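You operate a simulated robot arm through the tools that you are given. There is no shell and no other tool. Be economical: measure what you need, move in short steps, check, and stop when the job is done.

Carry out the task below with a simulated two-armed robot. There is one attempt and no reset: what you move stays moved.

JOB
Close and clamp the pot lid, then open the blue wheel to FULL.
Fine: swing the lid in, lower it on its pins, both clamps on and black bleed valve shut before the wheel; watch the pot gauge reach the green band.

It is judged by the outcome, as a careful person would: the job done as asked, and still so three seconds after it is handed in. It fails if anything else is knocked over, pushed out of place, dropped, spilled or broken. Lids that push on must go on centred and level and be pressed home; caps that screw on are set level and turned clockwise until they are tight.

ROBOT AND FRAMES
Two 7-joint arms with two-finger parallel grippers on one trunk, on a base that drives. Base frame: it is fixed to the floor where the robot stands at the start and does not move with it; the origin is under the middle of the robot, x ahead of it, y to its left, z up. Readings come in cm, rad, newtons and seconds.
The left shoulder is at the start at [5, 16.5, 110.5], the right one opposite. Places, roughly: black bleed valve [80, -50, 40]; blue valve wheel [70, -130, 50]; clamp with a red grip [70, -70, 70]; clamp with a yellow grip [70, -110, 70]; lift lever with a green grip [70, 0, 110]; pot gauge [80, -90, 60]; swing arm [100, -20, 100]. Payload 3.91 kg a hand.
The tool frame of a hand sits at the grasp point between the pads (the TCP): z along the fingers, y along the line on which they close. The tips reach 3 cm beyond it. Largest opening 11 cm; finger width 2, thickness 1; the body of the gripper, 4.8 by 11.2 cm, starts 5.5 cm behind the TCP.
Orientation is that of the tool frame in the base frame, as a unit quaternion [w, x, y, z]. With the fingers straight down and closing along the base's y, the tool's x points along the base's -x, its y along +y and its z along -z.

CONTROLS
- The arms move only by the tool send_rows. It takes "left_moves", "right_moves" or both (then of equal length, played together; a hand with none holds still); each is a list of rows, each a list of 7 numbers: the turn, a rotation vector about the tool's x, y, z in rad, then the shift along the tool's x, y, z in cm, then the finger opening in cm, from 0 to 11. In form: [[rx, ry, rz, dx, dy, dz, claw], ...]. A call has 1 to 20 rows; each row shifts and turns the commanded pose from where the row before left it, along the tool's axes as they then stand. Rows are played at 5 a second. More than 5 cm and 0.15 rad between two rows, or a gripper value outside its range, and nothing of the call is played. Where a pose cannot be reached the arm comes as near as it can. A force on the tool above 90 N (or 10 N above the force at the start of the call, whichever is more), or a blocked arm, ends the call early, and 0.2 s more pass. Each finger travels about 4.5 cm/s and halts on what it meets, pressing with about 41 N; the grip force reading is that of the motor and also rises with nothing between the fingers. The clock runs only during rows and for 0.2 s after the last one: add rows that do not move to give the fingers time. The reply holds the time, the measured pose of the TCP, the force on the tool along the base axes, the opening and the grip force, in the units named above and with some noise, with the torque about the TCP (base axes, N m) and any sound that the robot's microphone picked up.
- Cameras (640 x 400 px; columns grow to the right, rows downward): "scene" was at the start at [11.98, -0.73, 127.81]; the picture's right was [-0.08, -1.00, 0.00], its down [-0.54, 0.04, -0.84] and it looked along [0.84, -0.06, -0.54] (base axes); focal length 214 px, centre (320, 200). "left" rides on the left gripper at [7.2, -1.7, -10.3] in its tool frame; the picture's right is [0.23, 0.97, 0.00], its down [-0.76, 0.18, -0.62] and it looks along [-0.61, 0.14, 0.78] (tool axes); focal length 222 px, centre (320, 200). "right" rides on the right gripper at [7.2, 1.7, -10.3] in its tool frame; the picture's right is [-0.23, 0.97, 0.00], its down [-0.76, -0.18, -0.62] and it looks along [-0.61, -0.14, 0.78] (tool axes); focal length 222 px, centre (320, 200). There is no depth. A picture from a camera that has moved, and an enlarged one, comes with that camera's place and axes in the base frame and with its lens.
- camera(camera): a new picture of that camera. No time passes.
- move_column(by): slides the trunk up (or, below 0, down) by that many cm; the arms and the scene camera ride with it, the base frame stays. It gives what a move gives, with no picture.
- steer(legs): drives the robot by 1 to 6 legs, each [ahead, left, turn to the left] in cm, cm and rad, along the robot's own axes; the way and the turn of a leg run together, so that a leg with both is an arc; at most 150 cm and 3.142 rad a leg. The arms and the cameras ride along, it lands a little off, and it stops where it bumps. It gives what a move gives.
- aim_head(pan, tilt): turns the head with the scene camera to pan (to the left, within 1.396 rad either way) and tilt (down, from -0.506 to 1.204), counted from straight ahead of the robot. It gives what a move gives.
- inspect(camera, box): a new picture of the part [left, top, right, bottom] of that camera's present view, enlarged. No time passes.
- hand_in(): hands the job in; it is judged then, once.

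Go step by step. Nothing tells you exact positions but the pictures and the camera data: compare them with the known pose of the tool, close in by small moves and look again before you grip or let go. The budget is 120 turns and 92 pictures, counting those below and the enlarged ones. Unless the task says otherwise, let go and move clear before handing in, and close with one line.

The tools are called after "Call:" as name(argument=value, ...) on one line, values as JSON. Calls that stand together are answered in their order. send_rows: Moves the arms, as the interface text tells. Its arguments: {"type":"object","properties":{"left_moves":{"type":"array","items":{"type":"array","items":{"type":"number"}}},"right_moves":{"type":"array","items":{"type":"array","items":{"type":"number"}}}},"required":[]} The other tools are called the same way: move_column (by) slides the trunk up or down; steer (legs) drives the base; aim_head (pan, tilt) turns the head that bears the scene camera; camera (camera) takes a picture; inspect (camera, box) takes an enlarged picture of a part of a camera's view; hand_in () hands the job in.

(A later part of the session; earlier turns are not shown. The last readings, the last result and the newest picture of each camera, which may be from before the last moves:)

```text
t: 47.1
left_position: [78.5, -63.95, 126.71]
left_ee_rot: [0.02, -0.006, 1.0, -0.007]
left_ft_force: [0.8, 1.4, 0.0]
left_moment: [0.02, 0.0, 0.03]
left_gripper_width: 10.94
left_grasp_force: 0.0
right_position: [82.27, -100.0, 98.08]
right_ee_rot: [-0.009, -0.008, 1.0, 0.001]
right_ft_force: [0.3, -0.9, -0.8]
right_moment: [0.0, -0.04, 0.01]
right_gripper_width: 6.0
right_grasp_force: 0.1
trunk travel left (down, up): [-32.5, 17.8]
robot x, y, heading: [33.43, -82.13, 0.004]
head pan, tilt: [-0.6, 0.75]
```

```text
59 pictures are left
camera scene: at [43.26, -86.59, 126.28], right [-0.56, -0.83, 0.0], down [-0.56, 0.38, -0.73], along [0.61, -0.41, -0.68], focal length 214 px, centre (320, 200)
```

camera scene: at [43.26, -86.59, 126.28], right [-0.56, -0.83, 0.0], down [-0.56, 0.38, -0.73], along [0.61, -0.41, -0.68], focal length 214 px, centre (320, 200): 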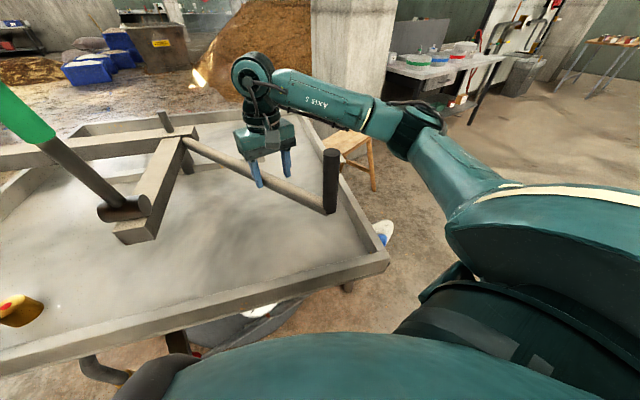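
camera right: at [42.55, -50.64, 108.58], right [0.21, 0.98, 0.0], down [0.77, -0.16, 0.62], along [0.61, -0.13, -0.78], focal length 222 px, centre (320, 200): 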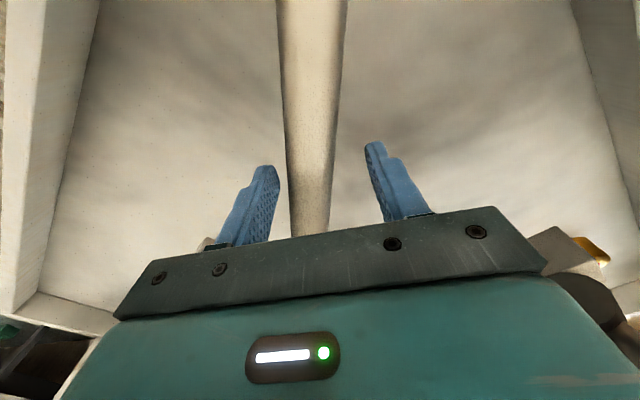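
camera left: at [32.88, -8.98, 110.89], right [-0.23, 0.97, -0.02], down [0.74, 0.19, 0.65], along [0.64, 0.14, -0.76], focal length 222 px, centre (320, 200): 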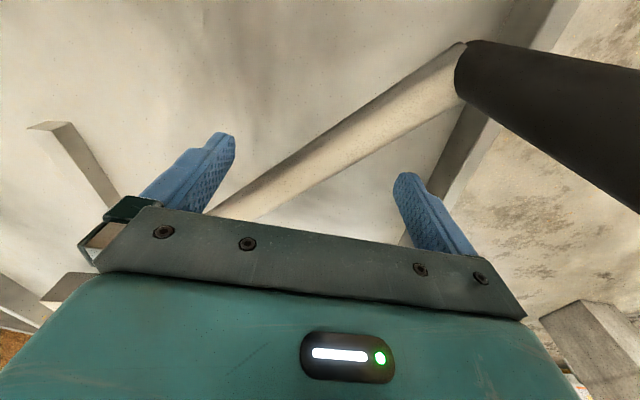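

Remaining ~17°. I'll move the arm itself rather than the base, in small rows along the arc.

Call:
send_rows(right_moves=[[0, 0, 0, -1.3, -0.9, 0, 6], [0, 0, 0, -1.3, -0.9, 0, 6], [0, 0, 0, -1.3, -0.9, 0, 6], [0, 0, 0, -1.35, -0.85, 0, 6], [0, 0, 0, -1.4, -0.8, 0, 6], [0, 0, 0, -1.4, -0.8, 0, 6], [0, 0, 0, -1.4, -0.8, 0, 6], [0, 0, 0, -1.4, -0.8, 0, 6], [0, 0, 0, 0, 0, 0, 6]])

Call:
camera(camera="scene")

```text
t: 49.1
left_position: [78.54, -64.05, 126.67]
left_ee_rot: [0.019, -0.006, 1.0, -0.006]
left_ft_force: [-0.2, -0.4, 0.0]
left_moment: [-0.02, 0.0, 0.01]
left_gripper_width: 11.01
left_grasp_force: 0.0
right_position: [93.08, -106.68, 97.76]
right_ee_rot: [-0.008, -0.009, 1.0, 0.002]
right_ft_force: [1.4, -1.6, 0.4]
right_moment: [-0.04, -0.04, 0.09]
right_gripper_width: 6.12
right_grasp_force: 1.1
trunk travel left (down, up): [-32.5, 17.8]
robot x, y, heading: [33.41, -81.68, 0.003]
head pan, tilt: [-0.6, 0.75]
```

```text
58 pictures are left
camera scene: at [43.29, -86.63, 126.28], right [-0.56, -0.83, 0.0], down [-0.56, 0.38, -0.73], along [0.6, -0.41, -0.68], focal length 214 px, centre (320, 200)
```

scene: 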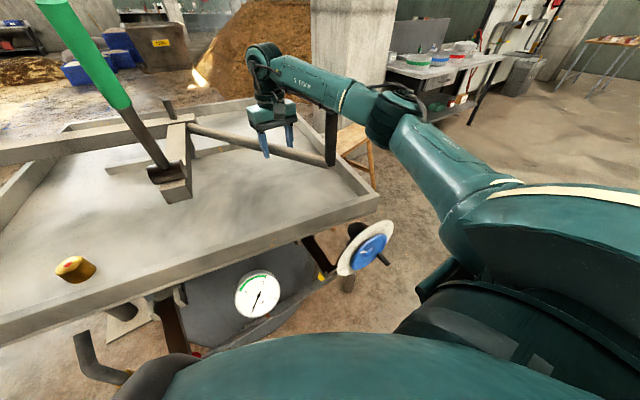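

Call:
inspect(camera="scene", box=[60, 190, 420, 400])

```text
1.78 times, centred on (240, 295) of scene
camera zoom: at [43.29, -86.63, 126.28], right [-0.56, -0.83, 0.0], down [-0.56, 0.38, -0.73], along [0.6, -0.41, -0.68], focal length 381 px, centre (462, 31)
```

zoom: 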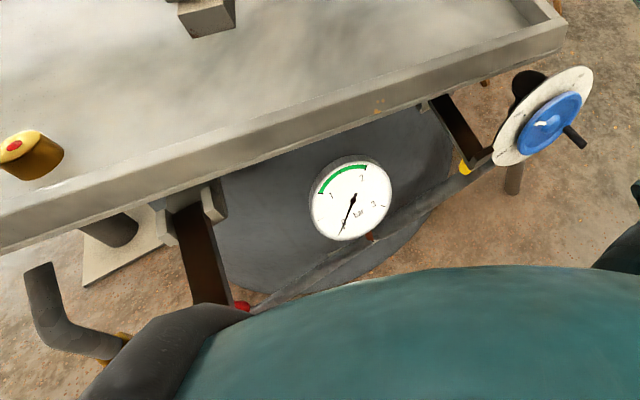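

Call:
send_rows(right_moves=[[0, 0, 0, -1.4, -0.75, 0, 6], [0, 0, 0, -1.4, -0.7, 0, 6], [0, 0, 0, -1.45, -0.68, 0, 6], [0, 0, 0, -1.45, -0.65, 0, 6], [0, 0, 0, 0, 0, 0, 6]])

```text
t: 50.3
left_position: [78.4, -63.81, 126.72]
left_ee_rot: [0.02, -0.005, 1.0, -0.005]
left_ft_force: [0.5, -0.4, -1.0]
left_moment: [0.0, 0.01, 0.02]
left_gripper_width: 11.02
left_grasp_force: 0.0
right_position: [98.2, -108.79, 97.55]
right_ee_rot: [-0.008, -0.009, 1.0, 0.002]
right_ft_force: [-1.5, -2.1, 0.1]
right_moment: [-0.05, 0.01, -0.01]
right_gripper_width: 6.09
right_grasp_force: 1.0
right hand out of reach, approached as far as the arm can: row 4
trunk travel left (down, up): [-32.5, 17.8]
robot x, y, heading: [33.45, -81.62, -0.0]
head pan, tilt: [-0.6, 0.75]
```

Rotation ≈72°. Lift the hand clear and drive around to look at the lid's right-hand eye plate and pin.

Call:
send_rows(right_moves=[[0, 0, 0, 1, 0, -3, 7], [0, 0, 0, 0, 0, -4, 7], [0, 0, 0, 0, 0, -4, 7], [0, 0, 0, 0, 0, -4, 7], [0, 0, 0, 1, 0, -4, 7], [0, 0, 0, 1, 0, -2, 7]])

Call:
steer(legs=[[-30, 0, 0], [0, -65, 0]])

Call:
aim_head(pan=0.2, tilt=0.4)

Call:
camera(camera="scene")

```text
t: 51.7
left_position: [78.45, -63.9, 126.76]
left_ee_rot: [0.02, -0.006, 1.0, -0.006]
left_ft_force: [0.5, -0.3, 0.3]
left_moment: [-0.02, 0.0, 0.0]
left_gripper_width: 11.02
left_grasp_force: 0.0
right_position: [93.37, -110.56, 114.8]
right_ee_rot: [-0.009, -0.01, 1.0, 0.002]
right_ft_force: [-1.1, -0.1, 0.6]
right_moment: [-0.01, -0.01, -0.03]
right_gripper_width: 6.98
right_grasp_force: 0.1
right hand out of reach, approached as far as the arm can: row 3, 4, 5
trunk travel left (down, up): [-32.5, 17.8]
robot x, y, heading: [33.32, -81.98, 0.004]
head pan, tilt: [-0.6, 0.75]
```

```text
t: 56.9
left_position: [48.35, -127.77, 126.77]
left_ee_rot: [0.02, -0.002, 1.0, -0.006]
left_ft_force: [-0.4, 0.4, -0.4]
left_moment: [0.03, 0.03, -0.01]
left_gripper_width: 11.01
left_grasp_force: 0.2
right_position: [62.85, -174.7, 114.75]
right_ee_rot: [-0.009, -0.005, 1.0, 0.002]
right_ft_force: [-0.5, 0.0, -0.3]
right_moment: [0.0, 0.01, -0.01]
right_gripper_width: 7.01
right_grasp_force: 0.1
trunk travel left (down, up): [-32.5, 17.8]
robot x, y, heading: [3.34, -145.19, -0.002]
head pan, tilt: [-0.6, 0.75]
```

```text
t: 58.0
left_position: [48.38, -127.81, 126.77]
left_ee_rot: [0.019, -0.002, 1.0, -0.006]
left_ft_force: [0.2, -0.1, 0.7]
left_moment: [0.02, 0.0, -0.03]
left_gripper_width: 11.01
left_grasp_force: 0.1
right_position: [62.78, -174.47, 114.67]
right_ee_rot: [-0.009, -0.004, 1.0, 0.002]
right_ft_force: [-0.8, 0.3, 0.3]
right_moment: [0.02, -0.02, 0.01]
right_gripper_width: 7.02
right_grasp_force: 0.1
trunk travel left (down, up): [-32.5, 17.8]
robot x, y, heading: [2.93, -145.11, -0.005]
head pan, tilt: [0.201, 0.4]
```

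```text
56 pictures are left
camera scene: at [15.17, -143.64, 129.39], right [0.19, -0.98, 0.0], down [-0.38, -0.08, -0.92], along [0.9, 0.18, -0.39], focal length 214 px, centre (320, 200)
```

scene: 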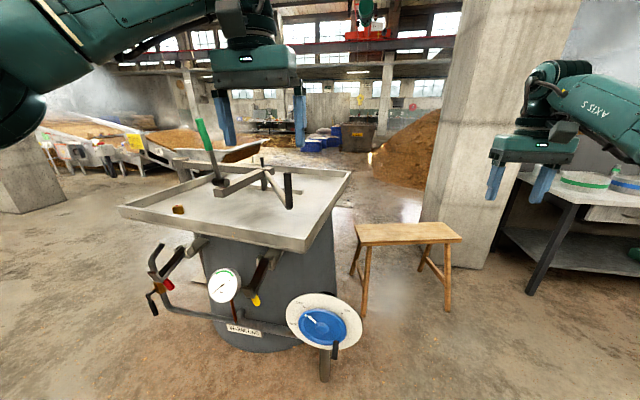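

Call:
inspect(camera="scene", box=[110, 130, 390, 310])

Call:
inspect(camera="scene", box=[300, 150, 380, 210])

```text
2.22 times, centred on (250, 220) of scene
camera zoom: at [15.17, -143.64, 129.39], right [0.19, -0.98, 0.0], down [-0.38, -0.08, -0.92], along [0.9, 0.18, -0.39], focal length 477 px, centre (476, 156)
```

zoom: 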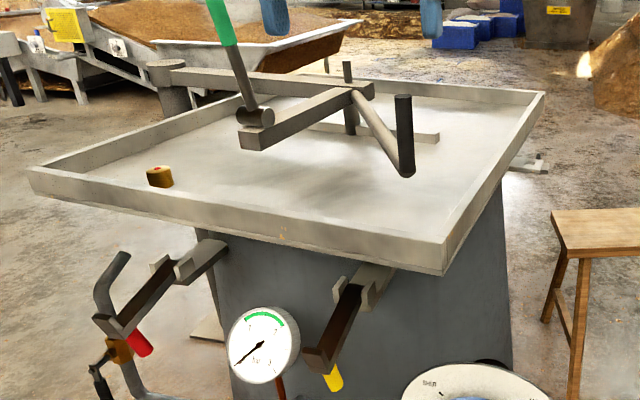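

```text
6.67 times, centred on (340, 180) of scene
camera zoom: at [15.17, -143.64, 129.39], right [0.19, -0.98, 0.0], down [-0.38, -0.08, -0.92], along [0.9, 0.18, -0.39], focal length 1430 px, centre (187, 333)
```

zoom: 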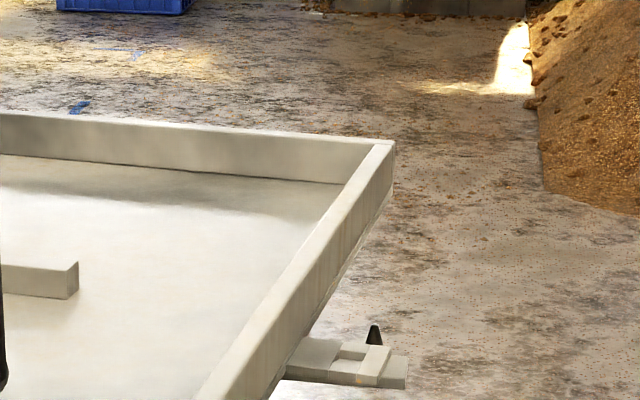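

I can see the pin cone about 10 cm beyond the eye plate; ~6° more swing is needed. I'll yaw the right hand 90° so it can straddle the lid's front wall, and use that for the final fine swing.

Call:
send_rows(right_moves=[[0, 0, 0, 4, 3, 0, 7], [0, 0, 0, 4, 3, 0, 7], [0, 0, 0, 4, 3, 0, 7], [0, 0, 0, 3, 2, 0, 7], [0, 0, 0.143, 0, 0, 0, 7], [0, 0, 0.143, 0, 0, 0, 7], [0, 0, 0.143, 0, 0, 0, 7], [0, 0, 0.143, 0, 0, 0, 7], [0, 0, 0.143, 0, 0, 0, 7], [0, 0, 0.143, 0, 0, 0, 7], [0, 0, 0.143, 0, 0, 0, 7], [0, 0, 0.143, 0, 0, 0, 7], [0, 0, 0.143, 0, 0, 0, 7], [0, 0, 0.143, 0, 0, 0, 7], [0, 0, 0.143, 0, 0, 0, 7], [0, 0, 0, 0, 0, 0, 7]])

```text
t: 61.4
left_position: [48.45, -127.82, 126.81]
left_ee_rot: [0.02, -0.002, 1.0, -0.007]
left_ft_force: [0.3, -0.3, 0.3]
left_moment: [-0.01, -0.03, 0.03]
left_gripper_width: 10.99
left_grasp_force: 0.0
right_position: [47.68, -163.81, 114.99]
right_ee_rot: [-0.007, 0.705, 0.709, -0.005]
right_ft_force: [-0.3, 0.5, 0.6]
right_moment: [0.03, 0.0, 0.02]
right_gripper_width: 6.99
right_grasp_force: 0.0
trunk travel left (down, up): [-32.5, 17.8]
robot x, y, heading: [3.26, -145.45, -0.008]
head pan, tilt: [0.201, 0.4]
```

Call:
send_rows(left_moves=[[0, 0, 0, 4, 0, 0, 11], [0, 0, 0, 4, 0, 0, 11], [0, 0, 0, 4, 0, 0, 11], [0, 0, 0, 0, 0, 0, 11]])

Call:
steer(legs=[[0, 62, 0], [25, 0, 0.006]])

Call:
aim_head(pan=-0.4, tilt=0.8)

Call:
camera(camera="scene")

Call:
camera(camera="right")

```text
t: 62.4
left_position: [36.25, -127.92, 126.23]
left_ee_rot: [0.018, -0.002, 1.0, -0.006]
left_ft_force: [0.1, 0.8, 0.6]
left_moment: [0.03, -0.03, 0.0]
left_gripper_width: 10.99
left_grasp_force: 0.1
right_position: [47.78, -163.74, 115.01]
right_ee_rot: [-0.007, 0.705, 0.709, -0.005]
right_ft_force: [1.0, 0.9, 0.2]
right_moment: [-0.02, -0.02, 0.01]
right_gripper_width: 6.99
right_grasp_force: 0.0
trunk travel left (down, up): [-32.5, 17.8]
robot x, y, heading: [3.02, -145.68, -0.002]
head pan, tilt: [0.201, 0.4]
```

```text
t: 67.3
left_position: [61.16, -65.2, 126.25]
left_ee_rot: [0.019, -0.008, 1.0, -0.006]
left_ft_force: [-0.5, -1.1, 0.0]
left_moment: [-0.02, 0.02, 0.01]
left_gripper_width: 11.0
left_grasp_force: 0.1
right_position: [72.84, -100.86, 115.03]
right_ee_rot: [-0.008, 0.699, 0.715, -0.005]
right_ft_force: [1.5, -0.8, 1.2]
right_moment: [0.01, 0.0, 0.0]
right_gripper_width: 7.0
right_grasp_force: 0.1
trunk travel left (down, up): [-32.5, 17.8]
robot x, y, heading: [27.95, -83.26, 0.01]
head pan, tilt: [0.201, 0.4]
```

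```text
t: 68.3
left_position: [61.12, -65.26, 126.16]
left_ee_rot: [0.02, -0.009, 1.0, -0.006]
left_ft_force: [-0.4, 0.2, -0.4]
left_moment: [0.01, -0.01, 0.02]
left_gripper_width: 10.99
left_grasp_force: 0.2
right_position: [72.68, -100.85, 114.93]
right_ee_rot: [-0.007, 0.698, 0.716, -0.005]
right_ft_force: [0.6, -0.3, 0.1]
right_moment: [0.02, -0.03, 0.06]
right_gripper_width: 7.03
right_grasp_force: 0.0
trunk travel left (down, up): [-32.5, 17.8]
robot x, y, heading: [27.68, -82.98, 0.006]
head pan, tilt: [-0.4, 0.799]
```

```text
53 pictures are left
camera scene: at [38.44, -86.25, 125.89], right [-0.38, -0.93, 0.0], down [-0.66, 0.27, -0.7], along [0.65, -0.26, -0.72], focal length 214 px, centre (320, 200)
```

scene: 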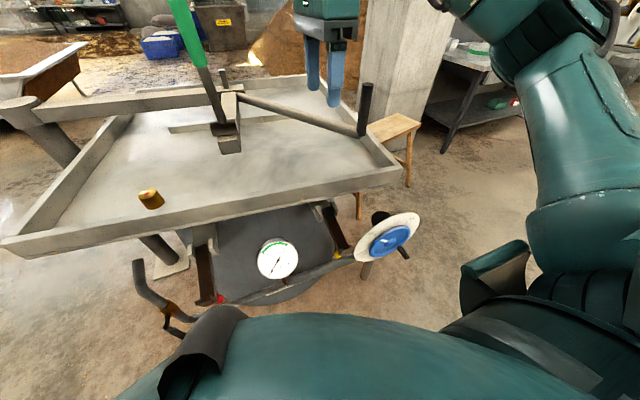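

```text
52 pictures are left
camera right: at [74.47, -93.62, 125.34], right [0.98, -0.21, -0.02], down [-0.15, -0.77, 0.62], along [-0.14, -0.61, -0.78], focal length 222 px, centre (320, 200)
```

right: 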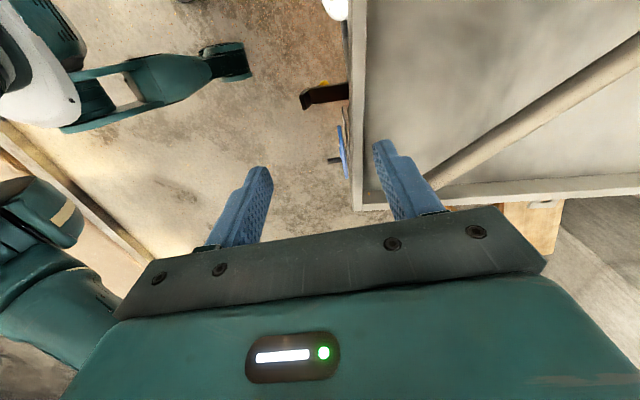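

Wall at y≈-101 is around x≈78.3, rim top z≈86–87. Moving over it and lowering partway.

Call:
send_rows(right_moves=[[0, 0, -0.01, 0, 3, 4, 7], [0, 0, 0, 0, 2.5, 4, 7], [0, 0, 0, 0, 0, 4, 7], [0, 0, 0, 0, 0, 4, 7], [0, 0, 0, 0, 0, 3, 7], [0, 0, 0, 0, 0, 0, 7]])

Call:
camera(camera="right")

```text
t: 69.7
left_position: [61.08, -65.2, 126.13]
left_ee_rot: [0.02, -0.009, 1.0, -0.006]
left_ft_force: [-0.5, 0.4, -0.3]
left_moment: [0.01, 0.0, 0.01]
left_gripper_width: 10.97
left_grasp_force: 0.0
right_position: [77.82, -100.59, 95.81]
right_ee_rot: [-0.008, 0.695, 0.719, -0.005]
right_ft_force: [0.0, 0.6, 0.0]
right_moment: [-0.03, -0.01, -0.02]
right_gripper_width: 6.99
right_grasp_force: 0.0
trunk travel left (down, up): [-32.5, 17.8]
robot x, y, heading: [27.74, -83.19, 0.008]
head pan, tilt: [-0.4, 0.799]
```

```text
51 pictures are left
camera right: at [79.37, -93.34, 106.12], right [0.98, -0.2, -0.02], down [-0.14, -0.77, 0.62], along [-0.14, -0.61, -0.78], focal length 222 px, centre (320, 200)
```

right: 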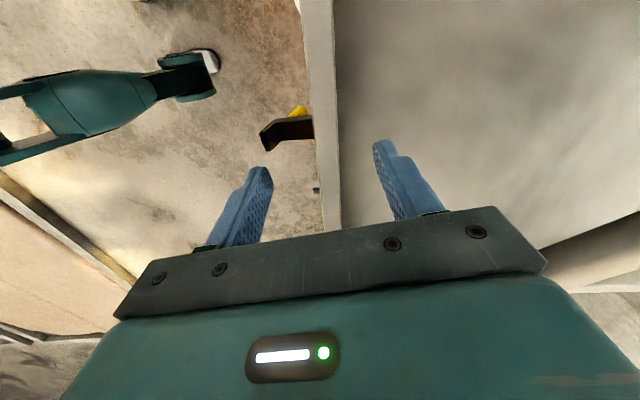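

Centred over the wall. Lower on.

Call:
send_rows(right_moves=[[0, 0, 0, 0, 0, 3, 7], [0, 0, 0, 0, 0, 2.5, 7], [0, 0, 0, 0, 0, 2, 7], [0, 0, 0, 0, 0, 0, 7]])

Call:
camera(camera="right")

```text
t: 70.7
left_position: [61.13, -65.17, 126.23]
left_ee_rot: [0.021, -0.009, 1.0, -0.006]
left_ft_force: [0.1, 0.0, 0.5]
left_moment: [-0.02, -0.01, -0.01]
left_gripper_width: 10.98
left_grasp_force: 0.1
right_position: [77.82, -100.48, 88.26]
right_ee_rot: [-0.007, 0.696, 0.718, -0.005]
right_ft_force: [-0.4, 0.0, -1.1]
right_moment: [0.02, 0.04, -0.03]
right_gripper_width: 7.0
right_grasp_force: 0.2
trunk travel left (down, up): [-32.5, 17.8]
robot x, y, heading: [27.47, -83.52, 0.008]
head pan, tilt: [-0.4, 0.799]
```

```text
50 pictures are left
camera right: at [79.32, -93.36, 98.59], right [0.98, -0.2, -0.02], down [-0.14, -0.77, 0.62], along [-0.14, -0.61, -0.78], focal length 222 px, centre (320, 200)
```

right: 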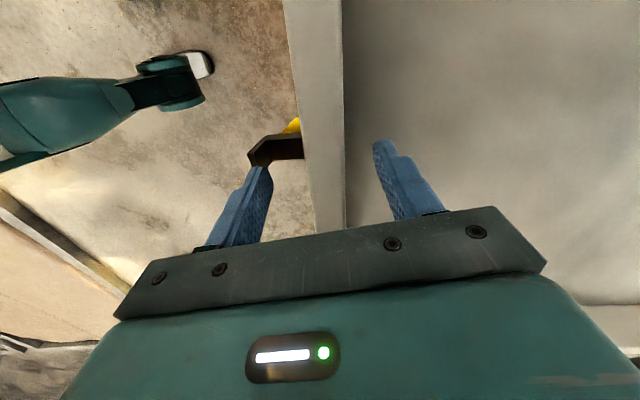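

Call:
send_rows(right_moves=[[0, 0, 0, 0, 0, 1.5, 5], [0, 0, 0, 0, 0, 0, 5], [0, 0, 0, 0, 1.2, 0, 5], [0, 0, 0, 0, 1, 0, 5], [0, 0, 0, 0, 1, 0, 5], [0, 0, 0, 0, 1, 0, 5], [0, 0, 0, 0, 1, 0, 5], [0, 0, 0, 0, 1, 0, 5], [0, 0, 0, 0, 0, 0, 5]])

Call:
camera(camera="right")

Call:
camera(camera="scene")

```text
t: 72.7
left_position: [61.05, -65.13, 126.23]
left_ee_rot: [0.02, -0.009, 1.0, -0.006]
left_ft_force: [0.5, -0.4, -0.4]
left_moment: [-0.01, 0.0, -0.02]
left_gripper_width: 11.02
left_grasp_force: 0.2
right_position: [84.13, -100.31, 86.86]
right_ee_rot: [-0.006, 0.695, 0.719, -0.004]
right_ft_force: [2.0, -1.5, 3.4]
right_moment: [-0.19, -0.27, -0.04]
right_gripper_width: 5.07
right_grasp_force: 0.8
trunk travel left (down, up): [-32.5, 17.8]
robot x, y, heading: [27.97, -82.79, 0.014]
head pan, tilt: [-0.4, 0.799]
```

```text
49 pictures are left
camera right: at [85.66, -93.06, 97.2], right [0.98, -0.2, -0.02], down [-0.14, -0.77, 0.62], along [-0.13, -0.61, -0.78], focal length 222 px, centre (320, 200)
```

right: 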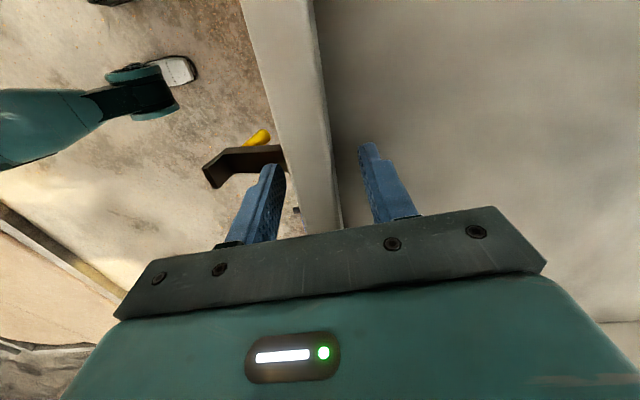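

```text
48 pictures are left
camera scene: at [38.43, -86.26, 125.88], right [-0.38, -0.93, 0.0], down [-0.66, 0.27, -0.7], along [0.65, -0.26, -0.72], focal length 214 px, centre (320, 200)
```

scene: 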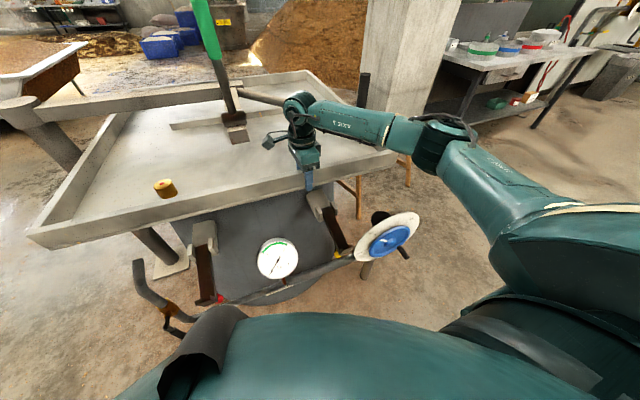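

Lid now about 4.8° further. Nudge ~1.2° more, then go check the eye and pin.

Call:
send_rows(right_moves=[[0, 0, 0, 0, 0.8, 0, 5], [0, 0, 0, 0, 0.8, 0, 5], [0, 0, 0, 0, 0, 0, 5], [0, 0, 0, 0, -1, 0, 6], [0, 0, 0, 0, 0, -4, 6], [0, 0, 0, 0, 0, -4, 6], [0, 0, 0, 0, 0, -4, 6], [0, 0, 0, 0, 0, -4, 6], [0, 0, 0, 0, -3, -4, 6], [0, 0, 0, 0, -4, -2, 6]])

Call:
steer(legs=[[-20, 0, 0], [0, -60, 0]])

Call:
aim_head(pan=0.15, tilt=0.4)

Call:
camera(camera="scene")

```text
t: 74.9
left_position: [60.97, -65.26, 126.2]
left_ee_rot: [0.021, -0.008, 1.0, -0.006]
left_ft_force: [-0.5, -0.9, -0.2]
left_moment: [-0.02, 0.03, 0.01]
left_gripper_width: 10.99
left_grasp_force: 0.0
right_position: [78.0, -100.43, 109.03]
right_ee_rot: [-0.007, 0.696, 0.718, -0.004]
right_ft_force: [-0.3, 0.2, 0.0]
right_moment: [-0.03, -0.01, -0.01]
right_gripper_width: 6.01
right_grasp_force: 0.1
trunk travel left (down, up): [-32.5, 17.8]
robot x, y, heading: [27.77, -82.82, 0.015]
head pan, tilt: [-0.4, 0.799]
```

```text
t: 79.5
left_position: [41.34, -125.53, 126.27]
left_ee_rot: [0.021, -0.009, 1.0, -0.005]
left_ft_force: [-0.3, 0.0, -0.1]
left_moment: [0.05, 0.02, -0.02]
left_gripper_width: 11.01
left_grasp_force: 0.0
right_position: [58.12, -160.91, 109.02]
right_ee_rot: [-0.007, 0.696, 0.718, -0.005]
right_ft_force: [-0.7, -0.4, 0.1]
right_moment: [-0.01, 0.0, 0.02]
right_gripper_width: 5.98
right_grasp_force: 0.0
trunk travel left (down, up): [-32.5, 17.8]
robot x, y, heading: [8.05, -143.63, 0.006]
head pan, tilt: [-0.4, 0.799]
```

```text
t: 80.5
left_position: [41.32, -125.46, 126.15]
left_ee_rot: [0.02, -0.008, 1.0, -0.006]
left_ft_force: [0.6, 0.3, 0.6]
left_moment: [0.01, 0.02, -0.02]
left_gripper_width: 11.01
left_grasp_force: 0.0
right_position: [58.18, -160.92, 108.91]
right_ee_rot: [-0.007, 0.696, 0.718, -0.004]
right_ft_force: [0.2, -0.4, -0.3]
right_moment: [0.02, 0.0, 0.02]
right_gripper_width: 6.01
right_grasp_force: 0.1
trunk travel left (down, up): [-32.5, 17.8]
robot x, y, heading: [8.13, -143.39, 0.005]
head pan, tilt: [0.15, 0.4]
```

```text
47 pictures are left
camera scene: at [20.25, -141.98, 129.39], right [0.16, -0.99, 0.0], down [-0.38, -0.06, -0.92], along [0.91, 0.14, -0.39], focal length 214 px, centre (320, 200)
```

scene: 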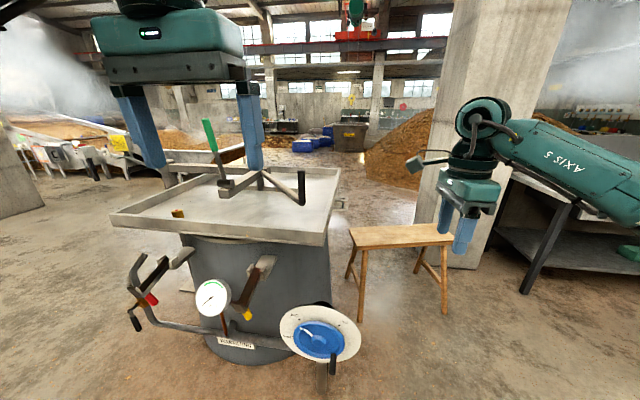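

Call:
inspect(camera="scene", box=[300, 165, 380, 225])

Call:
inspect(camera="scene", box=[100, 110, 380, 290])

```text
6.67 times, centred on (340, 195) of scene
camera zoom: at [20.25, -141.98, 129.39], right [0.16, -0.99, 0.0], down [-0.38, -0.06, -0.92], along [0.91, 0.14, -0.39], focal length 1430 px, centre (187, 233)
```

zoom: 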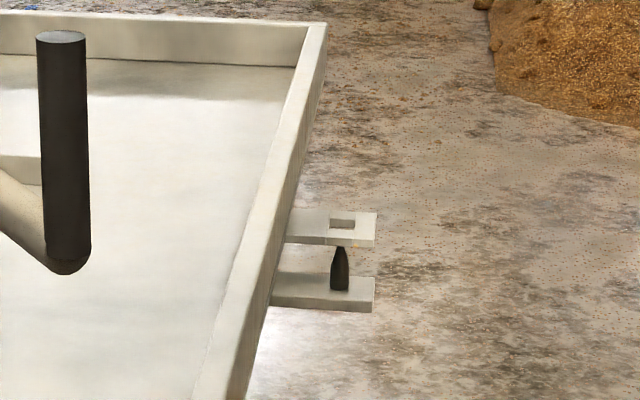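

```text
2.22 times, centred on (240, 200) of scene
camera zoom: at [20.25, -141.98, 129.39], right [0.16, -0.99, 0.0], down [-0.38, -0.06, -0.92], along [0.91, 0.14, -0.39], focal length 477 px, centre (498, 200)
```

zoom: 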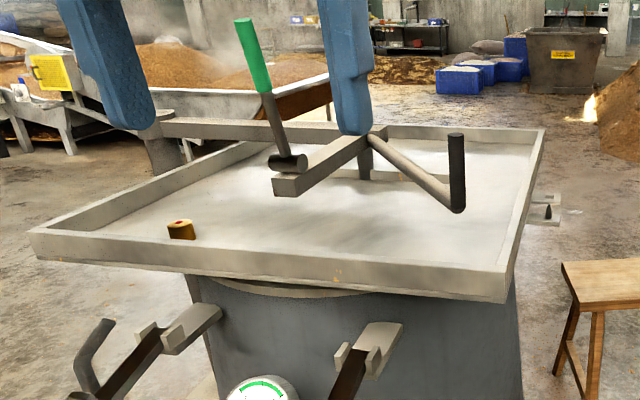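

The eye is nearly over the pin. For depth I'll triangulate with a second view from further right.

Call:
steer(legs=[[0, -50, 0], [20, 0, 0]])

Call:
aim_head(pan=0.55, tilt=0.4)

Call:
inspect(camera="scene", box=[260, 140, 420, 260])

```text
t: 84.7
left_position: [61.82, -175.66, 126.15]
left_ee_rot: [0.019, -0.007, 1.0, -0.006]
left_ft_force: [0.0, 0.1, -1.1]
left_moment: [-0.01, 0.02, -0.02]
left_gripper_width: 11.0
left_grasp_force: 0.1
right_position: [78.58, -211.11, 109.08]
right_ee_rot: [-0.008, 0.697, 0.717, -0.005]
right_ft_force: [0.9, 0.3, 0.7]
right_moment: [0.0, 0.0, -0.02]
right_gripper_width: 5.98
right_grasp_force: 0.1
trunk travel left (down, up): [-32.5, 17.8]
robot x, y, heading: [28.35, -193.45, 0.006]
head pan, tilt: [0.15, 0.4]
```

```text
t: 85.5
left_position: [61.71, -175.67, 126.16]
left_ee_rot: [0.02, -0.007, 1.0, -0.006]
left_ft_force: [0.1, 0.4, -0.3]
left_moment: [-0.01, -0.02, -0.04]
left_gripper_width: 10.98
left_grasp_force: 0.0
right_position: [78.5, -211.1, 109.02]
right_ee_rot: [-0.007, 0.698, 0.716, -0.004]
right_ft_force: [0.0, 0.0, -0.4]
right_moment: [0.02, 0.03, -0.01]
right_gripper_width: 6.01
right_grasp_force: 0.1
trunk travel left (down, up): [-32.5, 17.8]
robot x, y, heading: [28.33, -193.1, 0.011]
head pan, tilt: [0.55, 0.4]
```

```text
3.33 times, centred on (340, 200) of scene
camera zoom: at [39.41, -188.64, 129.39], right [0.53, -0.85, 0.0], down [-0.33, -0.21, -0.92], along [0.78, 0.49, -0.39], focal length 715 px, centre (253, 200)
```

zoom: 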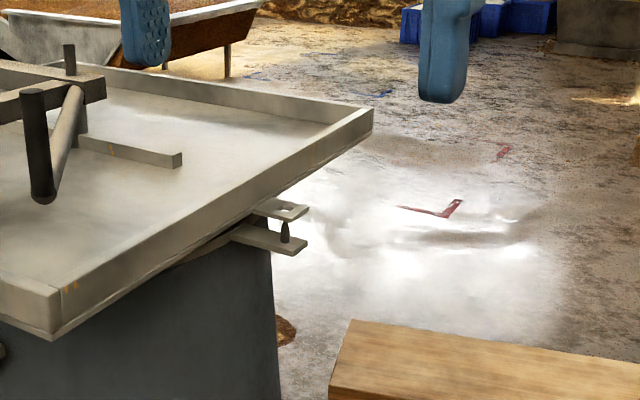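

Call:
inspect(camera="scene", box=[318, 192, 342, 210])

```text
16.00 times, centred on (330, 201) of scene
camera zoom: at [39.41, -188.64, 129.39], right [0.53, -0.85, 0.0], down [-0.33, -0.21, -0.92], along [0.78, 0.49, -0.39], focal length 3432 px, centre (160, 184)
```

zoom: 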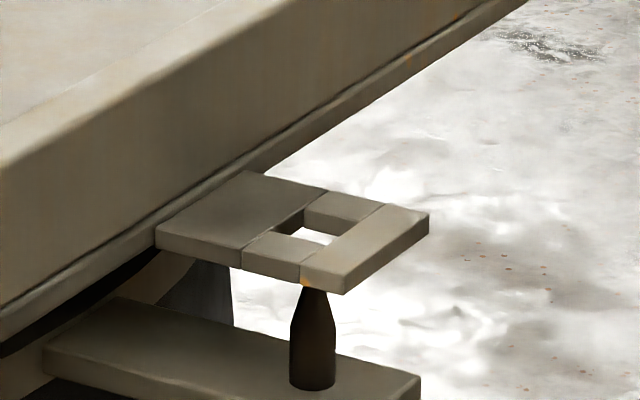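

Both views show the hole centred over the pin within ~2 mm, so the swing is done. Next is the green lift lever; I'll drive in front of it and locate it.

Call:
steer(legs=[[-5, 0, 0], [0, 124, -0.01]])

Call:
aim_head(pan=-0.2, tilt=0.25)

Call:
camera(camera="scene")

```text
t: 92.3
left_position: [58.22, -52.21, 126.15]
left_ee_rot: [0.02, 0.008, 1.0, -0.006]
left_ft_force: [0.5, -0.3, -0.2]
left_moment: [-0.01, -0.01, 0.01]
left_gripper_width: 10.99
left_grasp_force: 0.1
right_position: [74.01, -87.92, 109.01]
right_ee_rot: [-0.007, 0.707, 0.707, -0.005]
right_ft_force: [0.2, 0.9, 0.4]
right_moment: [0.02, 0.0, -0.03]
right_gripper_width: 6.0
right_grasp_force: 0.1
trunk travel left (down, up): [-32.5, 17.8]
robot x, y, heading: [24.33, -69.15, -0.024]
head pan, tilt: [0.55, 0.4]
```

```text
t: 93.5
left_position: [58.2, -52.14, 126.25]
left_ee_rot: [0.019, 0.007, 1.0, -0.006]
left_ft_force: [0.3, -0.5, 0.0]
left_moment: [-0.02, 0.02, -0.05]
left_gripper_width: 11.0
left_grasp_force: 0.1
right_position: [73.81, -87.99, 108.95]
right_ee_rot: [-0.008, 0.707, 0.707, -0.005]
right_ft_force: [0.1, -0.4, 0.2]
right_moment: [0.0, -0.03, -0.03]
right_gripper_width: 6.01
right_grasp_force: 0.0
trunk travel left (down, up): [-32.5, 17.8]
robot x, y, heading: [24.3, -68.75, -0.025]
head pan, tilt: [-0.201, 0.25]
```

```text
42 pictures are left
camera scene: at [36.66, -71.21, 130.79], right [-0.22, -0.98, 0.0], down [-0.24, 0.05, -0.97], along [0.95, -0.21, -0.25], focal length 214 px, centre (320, 200)
```

scene: 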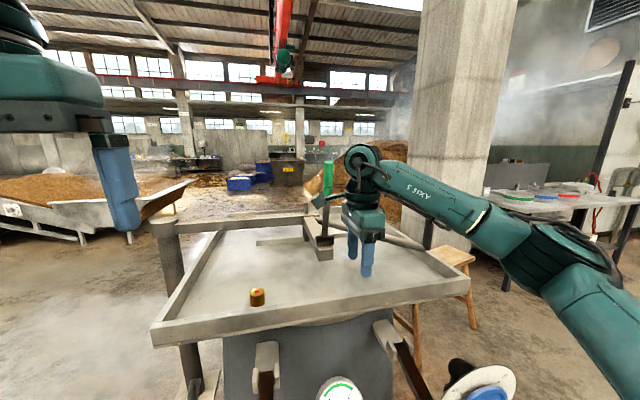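

Lever: base ≈[101,-87,101], top ≈[97.5,-87,126], leaning slightly to me. Raise the trunk, and bring the right hand (fingers closing along x) above it.

Call:
move_column(by=16)

Call:
send_rows(right_moves=[[0, 0, 0, 0, 0, -4, 7], [0, 0, 0, 0, 0, -4, 8], [0, 0, 0, 0, 0, 0, 8]])

Call:
steer(legs=[[22, 0.8, 0.02]])

Call:
aim_head(pan=-0.3, tilt=0.6)

Call:
camera(camera="scene")

Call:
camera(camera="right")

```text
t: 95.3
left_position: [58.27, -52.14, 142.2]
left_ee_rot: [0.02, 0.007, 1.0, -0.006]
left_ft_force: [-0.3, 0.0, -0.6]
left_moment: [-0.03, 0.0, -0.01]
left_gripper_width: 10.99
left_grasp_force: 0.1
right_position: [74.04, -87.93, 124.91]
right_ee_rot: [-0.007, 0.708, 0.706, -0.005]
right_ft_force: [0.3, 0.1, 0.4]
right_moment: [-0.02, 0.03, -0.04]
right_gripper_width: 5.99
right_grasp_force: 0.0
trunk travel left (down, up): [-48.5, 1.8]
robot x, y, heading: [24.58, -68.83, -0.025]
head pan, tilt: [-0.201, 0.25]
```

```text
t: 96.1
left_position: [58.28, -52.12, 142.08]
left_ee_rot: [0.02, 0.007, 1.0, -0.006]
left_ft_force: [0.2, 0.2, 0.0]
left_moment: [0.01, 0.04, -0.02]
left_gripper_width: 11.02
left_grasp_force: 0.0
right_position: [74.08, -88.11, 132.9]
right_ee_rot: [-0.008, 0.707, 0.707, -0.005]
right_ft_force: [0.2, 0.3, 0.0]
right_moment: [-0.04, 0.03, 0.03]
right_gripper_width: 8.0
right_grasp_force: 0.0
trunk travel left (down, up): [-48.5, 1.8]
robot x, y, heading: [24.53, -69.21, -0.023]
head pan, tilt: [-0.201, 0.25]
```

```text
t: 97.8
left_position: [80.11, -51.16, 142.24]
left_ee_rot: [0.02, 0.0, 1.0, -0.006]
left_ft_force: [0.9, 0.0, 0.2]
left_moment: [0.01, 0.05, -0.01]
left_gripper_width: 11.0
left_grasp_force: 0.1
right_position: [96.61, -86.82, 132.8]
right_ee_rot: [-0.008, 0.701, 0.713, -0.005]
right_ft_force: [0.3, 0.2, 0.8]
right_moment: [0.02, -0.01, -0.02]
right_gripper_width: 8.0
right_grasp_force: 0.0
trunk travel left (down, up): [-48.5, 1.8]
robot x, y, heading: [46.71, -68.88, -0.011]
head pan, tilt: [-0.201, 0.25]
```

```text
t: 98.6
left_position: [80.1, -51.05, 142.21]
left_ee_rot: [0.02, -0.001, 1.0, -0.006]
left_ft_force: [0.5, -0.3, -0.3]
left_moment: [0.01, -0.02, -0.01]
left_gripper_width: 11.0
left_grasp_force: 0.1
right_position: [96.44, -86.85, 132.92]
right_ee_rot: [-0.007, 0.701, 0.713, -0.004]
right_ft_force: [0.0, 0.6, 0.1]
right_moment: [-0.05, 0.01, 0.02]
right_gripper_width: 8.01
right_grasp_force: 0.2
trunk travel left (down, up): [-48.5, 1.8]
robot x, y, heading: [46.72, -68.54, -0.005]
head pan, tilt: [-0.3, 0.6]
```

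```text
41 pictures are left
camera scene: at [58.08, -71.31, 143.58], right [-0.3, -0.95, 0.0], down [-0.54, 0.17, -0.83], along [0.79, -0.25, -0.56], focal length 214 px, centre (320, 200)
```

scene: 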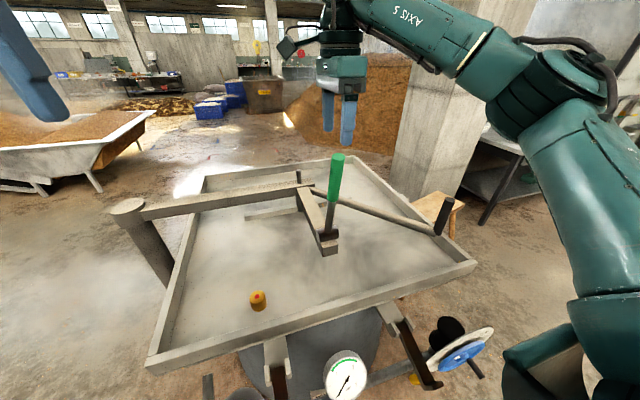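

```text
40 pictures are left
camera right: at [98.16, -79.58, 143.3], right [0.98, -0.21, -0.02], down [-0.16, -0.77, 0.62], along [-0.14, -0.61, -0.78], focal length 222 px, centre (320, 200)
```

right: 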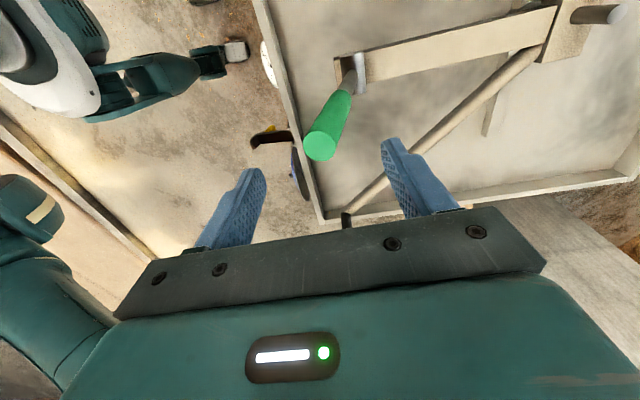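

Hand is right above the lever top. Lower so the fingers straddle the grip.

Call:
send_rows(right_moves=[[0, 0, 0, -0.4, 0.3, 3, 8], [0, 0, 0, 0, 0, 3, 8], [0, 0, 0, 0, 0, 3, 7], [0, 0, 0, 0, 0, 1.5, 6], [0, 0, 0, 0, 0, 0, 5]])

Call:
camera(camera="right")

```text
t: 99.8
left_position: [80.08, -51.19, 142.2]
left_ee_rot: [0.02, 0.0, 1.0, -0.006]
left_ft_force: [0.5, -0.3, -0.4]
left_moment: [0.0, 0.02, -0.01]
left_gripper_width: 10.99
left_grasp_force: 0.0
right_position: [96.52, -87.14, 122.38]
right_ee_rot: [-0.007, 0.702, 0.712, -0.004]
right_ft_force: [0.7, -0.1, -0.8]
right_moment: [0.01, -0.01, 0.0]
right_gripper_width: 4.99
right_grasp_force: 0.0
trunk travel left (down, up): [-48.5, 1.8]
robot x, y, heading: [46.85, -68.59, -0.007]
head pan, tilt: [-0.3, 0.6]
```

```text
39 pictures are left
camera right: at [98.26, -79.91, 132.75], right [0.98, -0.21, -0.02], down [-0.16, -0.77, 0.62], along [-0.14, -0.61, -0.78], focal length 222 px, centre (320, 200)
```

right: 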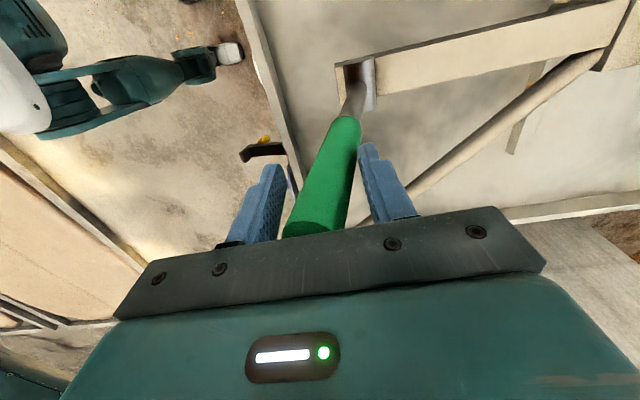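

Straddled. Test-pull the lever a little toward me and watch force.

Call:
send_rows(right_moves=[[-0.05, 0, 0, 0, -1, 0, 5], [-0.05, 0, 0, 0, -1.2, 0, 5], [-0.05, 0, 0, 0, -1.2, 0, 5], [-0.05, 0, 0, 0, -1.2, 0.3, 5], [0, 0, 0, 0, 0, 0, 5]])

Call:
camera(camera="scene")

```text
t: 101.0
left_position: [80.13, -51.13, 142.39]
left_ee_rot: [0.021, -0.001, 1.0, -0.006]
left_ft_force: [-0.2, 0.0, 0.0]
left_moment: [-0.03, 0.01, 0.02]
left_gripper_width: 10.97
left_grasp_force: 0.0
right_position: [92.12, -87.05, 121.86]
right_ee_rot: [0.063, 0.699, 0.71, 0.067]
right_ft_force: [3.4, 0.2, 0.5]
right_moment: [0.01, -0.14, 0.03]
right_gripper_width: 5.2
right_grasp_force: 2.2
trunk travel left (down, up): [-48.5, 1.8]
robot x, y, heading: [46.81, -68.54, -0.003]
head pan, tilt: [-0.3, 0.6]
```

```text
38 pictures are left
camera scene: at [58.14, -71.3, 143.57], right [-0.3, -0.95, 0.0], down [-0.54, 0.17, -0.82], along [0.79, -0.25, -0.57], focal length 214 px, centre (320, 200)
```

scene: 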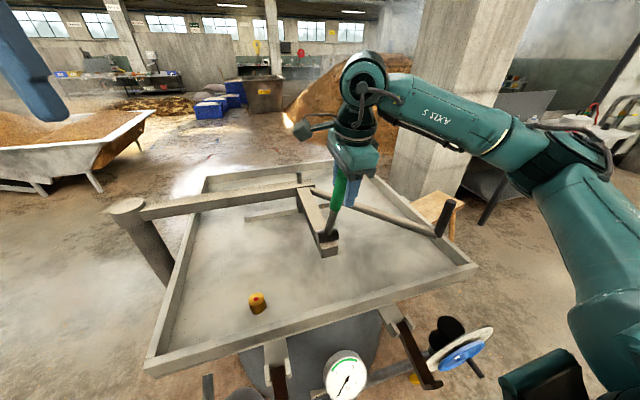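

Lever moves easily. Follow the arc further.

Call:
send_rows(right_moves=[[-0.14, 0, 0, 0, -2.1, 0.44, 5], [-0.14, 0, 0, 0, -2.1, 0.35, 5], [-0.14, 0, 0, 0, -2.15, 0.25, 5], [-0.13, 0, 0, 0, -2.2, 0.15, 5], [0, 0, 0, 0, 0, 0, 5]])

Call:
camera(camera="scene")

```text
t: 102.2
left_position: [80.62, -50.97, 142.07]
left_ee_rot: [0.017, -0.001, 1.0, -0.007]
left_ft_force: [-0.8, 0.5, -0.2]
left_moment: [0.0, 0.0, 0.0]
left_gripper_width: 11.0
left_grasp_force: 0.0
right_position: [86.89, -87.33, 118.62]
right_ee_rot: [0.256, 0.658, 0.657, 0.264]
right_ft_force: [52.2, -1.6, 40.1]
right_moment: [0.87, 2.04, 0.32]
right_gripper_width: 8.24
right_grasp_force: 32.3
right hand out of reach, approached as far as the arm can: row 4
trunk travel left (down, up): [-48.5, 1.8]
robot x, y, heading: [46.76, -68.44, -0.008]
head pan, tilt: [-0.3, 0.6]
```

```text
37 pictures are left
camera scene: at [58.74, -71.23, 143.55], right [-0.3, -0.95, 0.0], down [-0.54, 0.17, -0.82], along [0.78, -0.25, -0.57], focal length 214 px, centre (320, 200)
```

scene: 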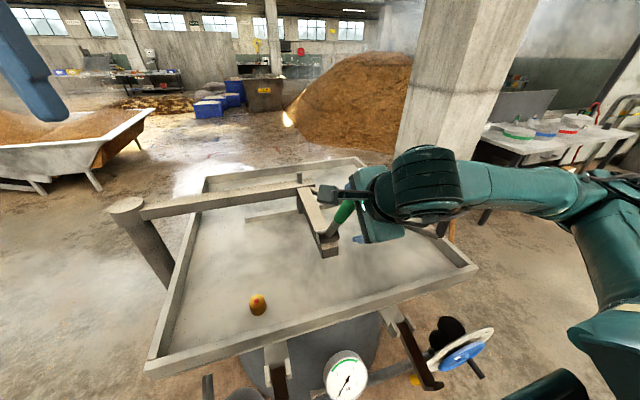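

Resistance appeared. Relax slightly and inspect the lid height and lever.

Call:
send_rows(right_moves=[[0.05, 0, 0, 0, 1.2, 0, 6], [0.05, 0, 0, 0, 1.0, 0, 6], [0, 0, 0, 0, 0, 0, 6]])

Call:
inspect(camera="scene", box=[130, 150, 490, 400])

Call:
camera(camera="right")

```text
t: 103.0
left_position: [80.12, -51.11, 142.12]
left_ee_rot: [0.02, -0.001, 1.0, -0.006]
left_ft_force: [0.0, 0.2, -0.4]
left_moment: [0.0, -0.01, 0.03]
left_gripper_width: 11.03
left_grasp_force: 0.0
right_position: [87.36, -87.05, 119.15]
right_ee_rot: [0.216, 0.666, 0.679, 0.221]
right_ft_force: [7.5, -2.1, 4.7]
right_moment: [-0.01, 0.28, -0.07]
right_gripper_width: 6.41
right_grasp_force: 4.2
trunk travel left (down, up): [-48.5, 1.8]
robot x, y, heading: [46.61, -68.21, -0.011]
head pan, tilt: [-0.3, 0.6]
```

```text
1.60 times, centred on (310, 275) of scene
camera zoom: at [58.18, -71.31, 143.53], right [-0.3, -0.95, 0.0], down [-0.54, 0.17, -0.82], along [0.79, -0.25, -0.57], focal length 343 px, centre (336, 80)
```

zoom: 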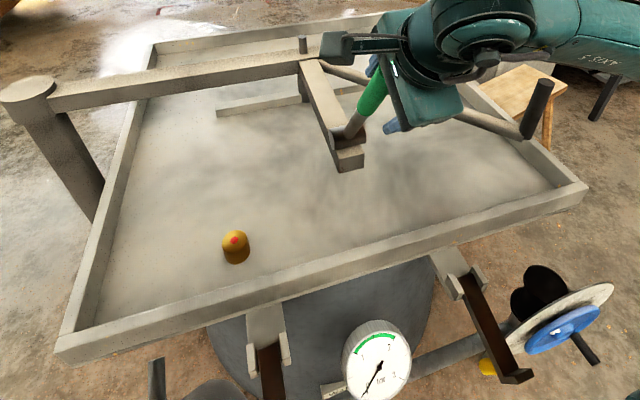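

```text
35 pictures are left
camera right: at [82.56, -79.92, 128.41], right [0.79, -0.21, 0.57], down [-0.5, -0.77, 0.4], along [0.36, -0.6, -0.72], focal length 222 px, centre (320, 200)
```

right: 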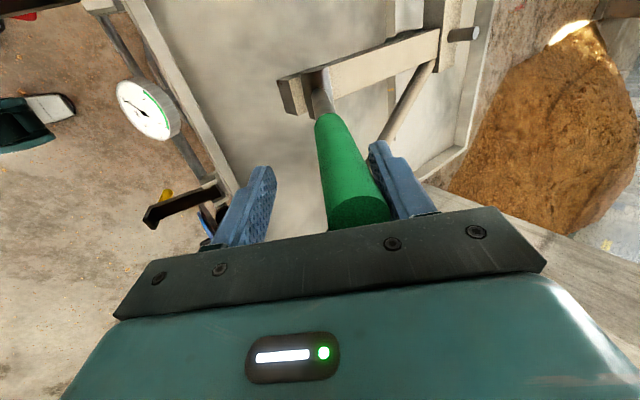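

The resistance may be from moving fast. Try slowly further.

Call:
send_rows(right_moves=[[0, 0, 0, 0, -0.6, 0, 6], [0, 0, 0, 0, -0.6, 0, 6], [0, 0, 0, 0, -0.6, 0, 6], [0, 0, 0, 0, -0.6, 0, 6], [0, 0, 0, 0, 0, 0, 6], [0, 0, 0, 0, 0, 0, 6]])

```text
t: 104.4
left_position: [80.58, -50.91, 141.97]
left_ee_rot: [0.019, -0.001, 1.0, -0.007]
left_ft_force: [0.3, 1.0, 0.4]
left_moment: [0.0, 0.0, -0.04]
left_gripper_width: 10.97
left_grasp_force: 0.0
right_position: [86.53, -86.92, 118.28]
right_ee_rot: [0.222, 0.668, 0.672, 0.23]
right_ft_force: [44.0, 5.3, 34.9]
right_moment: [0.26, 1.7, 0.4]
right_gripper_width: 8.85
right_grasp_force: 28.5
trunk travel left (down, up): [-48.5, 1.8]
robot x, y, heading: [46.53, -68.45, -0.006]
head pan, tilt: [-0.3, 0.6]
```

That's a hard stop (≈34°) and the lid hasn't moved, so lowering must be the other direction. Push the lever back upright and beyond, slowly.

Call:
send_rows(right_moves=[[0, 0, 0, 0, 1.5, 0, 6], [0, 0, 0, 0, 1, 0, 5], [0.07, 0, 0, 0, 1.5, 0, 5], [0.07, 0, 0, 0, 1.5, 0, 5], [0.07, 0, 0, 0, 1.5, 0, 5], [0.07, 0, 0, 0, 1.5, 0, 5], [0.07, 0, 0, 0, 1.5, 0, 5], [0.07, 0, 0, 0, 1.5, 0, 5], [0, 0, 0, 0, 0, 0, 5]])

Call:
camera(camera="scene")

```text
t: 106.4
left_position: [79.96, -51.09, 142.21]
left_ee_rot: [0.021, -0.001, 1.0, -0.007]
left_ft_force: [-0.4, 1.3, -0.2]
left_moment: [0.01, -0.02, 0.03]
left_gripper_width: 11.01
left_grasp_force: 0.0
right_position: [95.44, -86.87, 123.43]
right_ee_rot: [0.075, 0.698, 0.708, 0.077]
right_ft_force: [-8.6, -1.2, 0.7]
right_moment: [0.02, -0.12, 0.02]
right_gripper_width: 5.37
right_grasp_force: 3.4
trunk travel left (down, up): [-48.5, 1.8]
robot x, y, heading: [46.47, -68.5, -0.003]
head pan, tilt: [-0.3, 0.6]
```

```text
34 pictures are left
camera scene: at [57.96, -71.32, 143.59], right [-0.3, -0.95, 0.0], down [-0.54, 0.17, -0.83], along [0.79, -0.25, -0.56], focal length 214 px, centre (320, 200)
```

scene: 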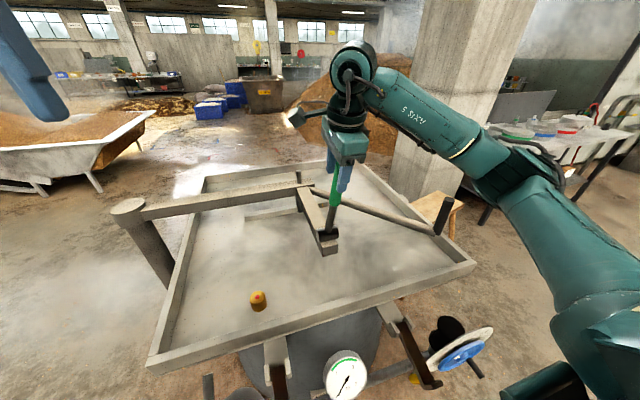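

Call:
send_rows(right_moves=[[0.07, 0, 0, 0, 1.5, 0, 5], [0.07, 0, 0, 0, 1.5, 0, 5], [0.07, 0, 0, 0, 1.5, 0, 5], [0.07, 0, 0, 0, 1.5, 0, 5], [0, 0, 0, 0, 0, 0, 5], [0, 0, 0, 0, 0, 0, 5]])

Call:
camera(camera="scene")

```text
t: 107.8
left_position: [78.61, -51.17, 142.61]
left_ee_rot: [0.025, -0.001, 1.0, -0.006]
left_ft_force: [0.2, -0.1, 0.6]
left_moment: [-0.01, 0.03, 0.01]
left_gripper_width: 11.01
left_grasp_force: 0.1
right_position: [99.99, -86.99, 124.44]
right_ee_rot: [-0.026, 0.698, 0.715, -0.027]
right_ft_force: [-78.7, -0.5, -18.1]
right_moment: [-0.22, -2.01, -0.27]
right_gripper_width: 8.84
right_grasp_force: 37.9
trunk travel left (down, up): [-48.5, 1.8]
robot x, y, heading: [46.42, -68.41, -0.009]
head pan, tilt: [-0.3, 0.6]
```

```text
33 pictures are left
camera scene: at [56.81, -71.38, 143.68], right [-0.3, -0.95, 0.0], down [-0.53, 0.17, -0.83], along [0.79, -0.25, -0.56], focal length 214 px, centre (320, 200)
```

scene: 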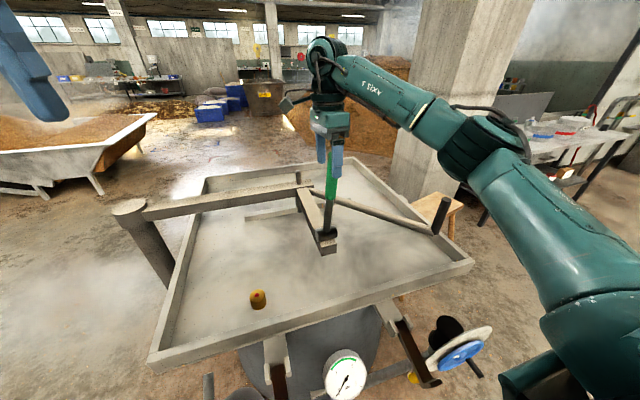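

The lever also stops at ~10°, so 10° is the raised end, and 34° may be lid down or resting on something. Pull it to the stop again, then leave it and look from the side.

Call:
send_rows(right_moves=[[0, 0, 0, 0, -2, 0, 6], [0, 0, 0, 0, -1.5, 0, 5], [-0.07, 0, 0, 0, -1.5, 0, 5], [-0.07, 0, 0, 0, -1.5, 0, 5], [-0.07, 0, 0, 0, -1.5, 0, 5], [-0.07, 0, 0, 0, -1.5, 0.2, 5], [-0.07, 0, 0, 0, -1.5, 0.2, 5], [-0.07, 0, 0, 0, -1.5, 0.2, 5], [-0.07, 0, 0, 0, -1.5, 0.2, 5], [0, 0, 0, 0, 0, 0, 5]])

```text
t: 110.0
left_position: [80.02, -51.14, 142.06]
left_ee_rot: [0.019, -0.001, 1.0, -0.007]
left_ft_force: [0.7, -0.6, 0.0]
left_moment: [0.01, 0.02, -0.01]
left_gripper_width: 11.03
left_grasp_force: 0.1
right_position: [87.87, -87.04, 121.67]
right_ee_rot: [0.146, 0.686, 0.696, 0.152]
right_ft_force: [2.2, -0.1, 0.6]
right_moment: [-0.02, -0.04, -0.04]
right_gripper_width: 5.12
right_grasp_force: 1.5
trunk travel left (down, up): [-48.5, 1.8]
robot x, y, heading: [46.25, -68.7, -0.007]
head pan, tilt: [-0.3, 0.6]
```

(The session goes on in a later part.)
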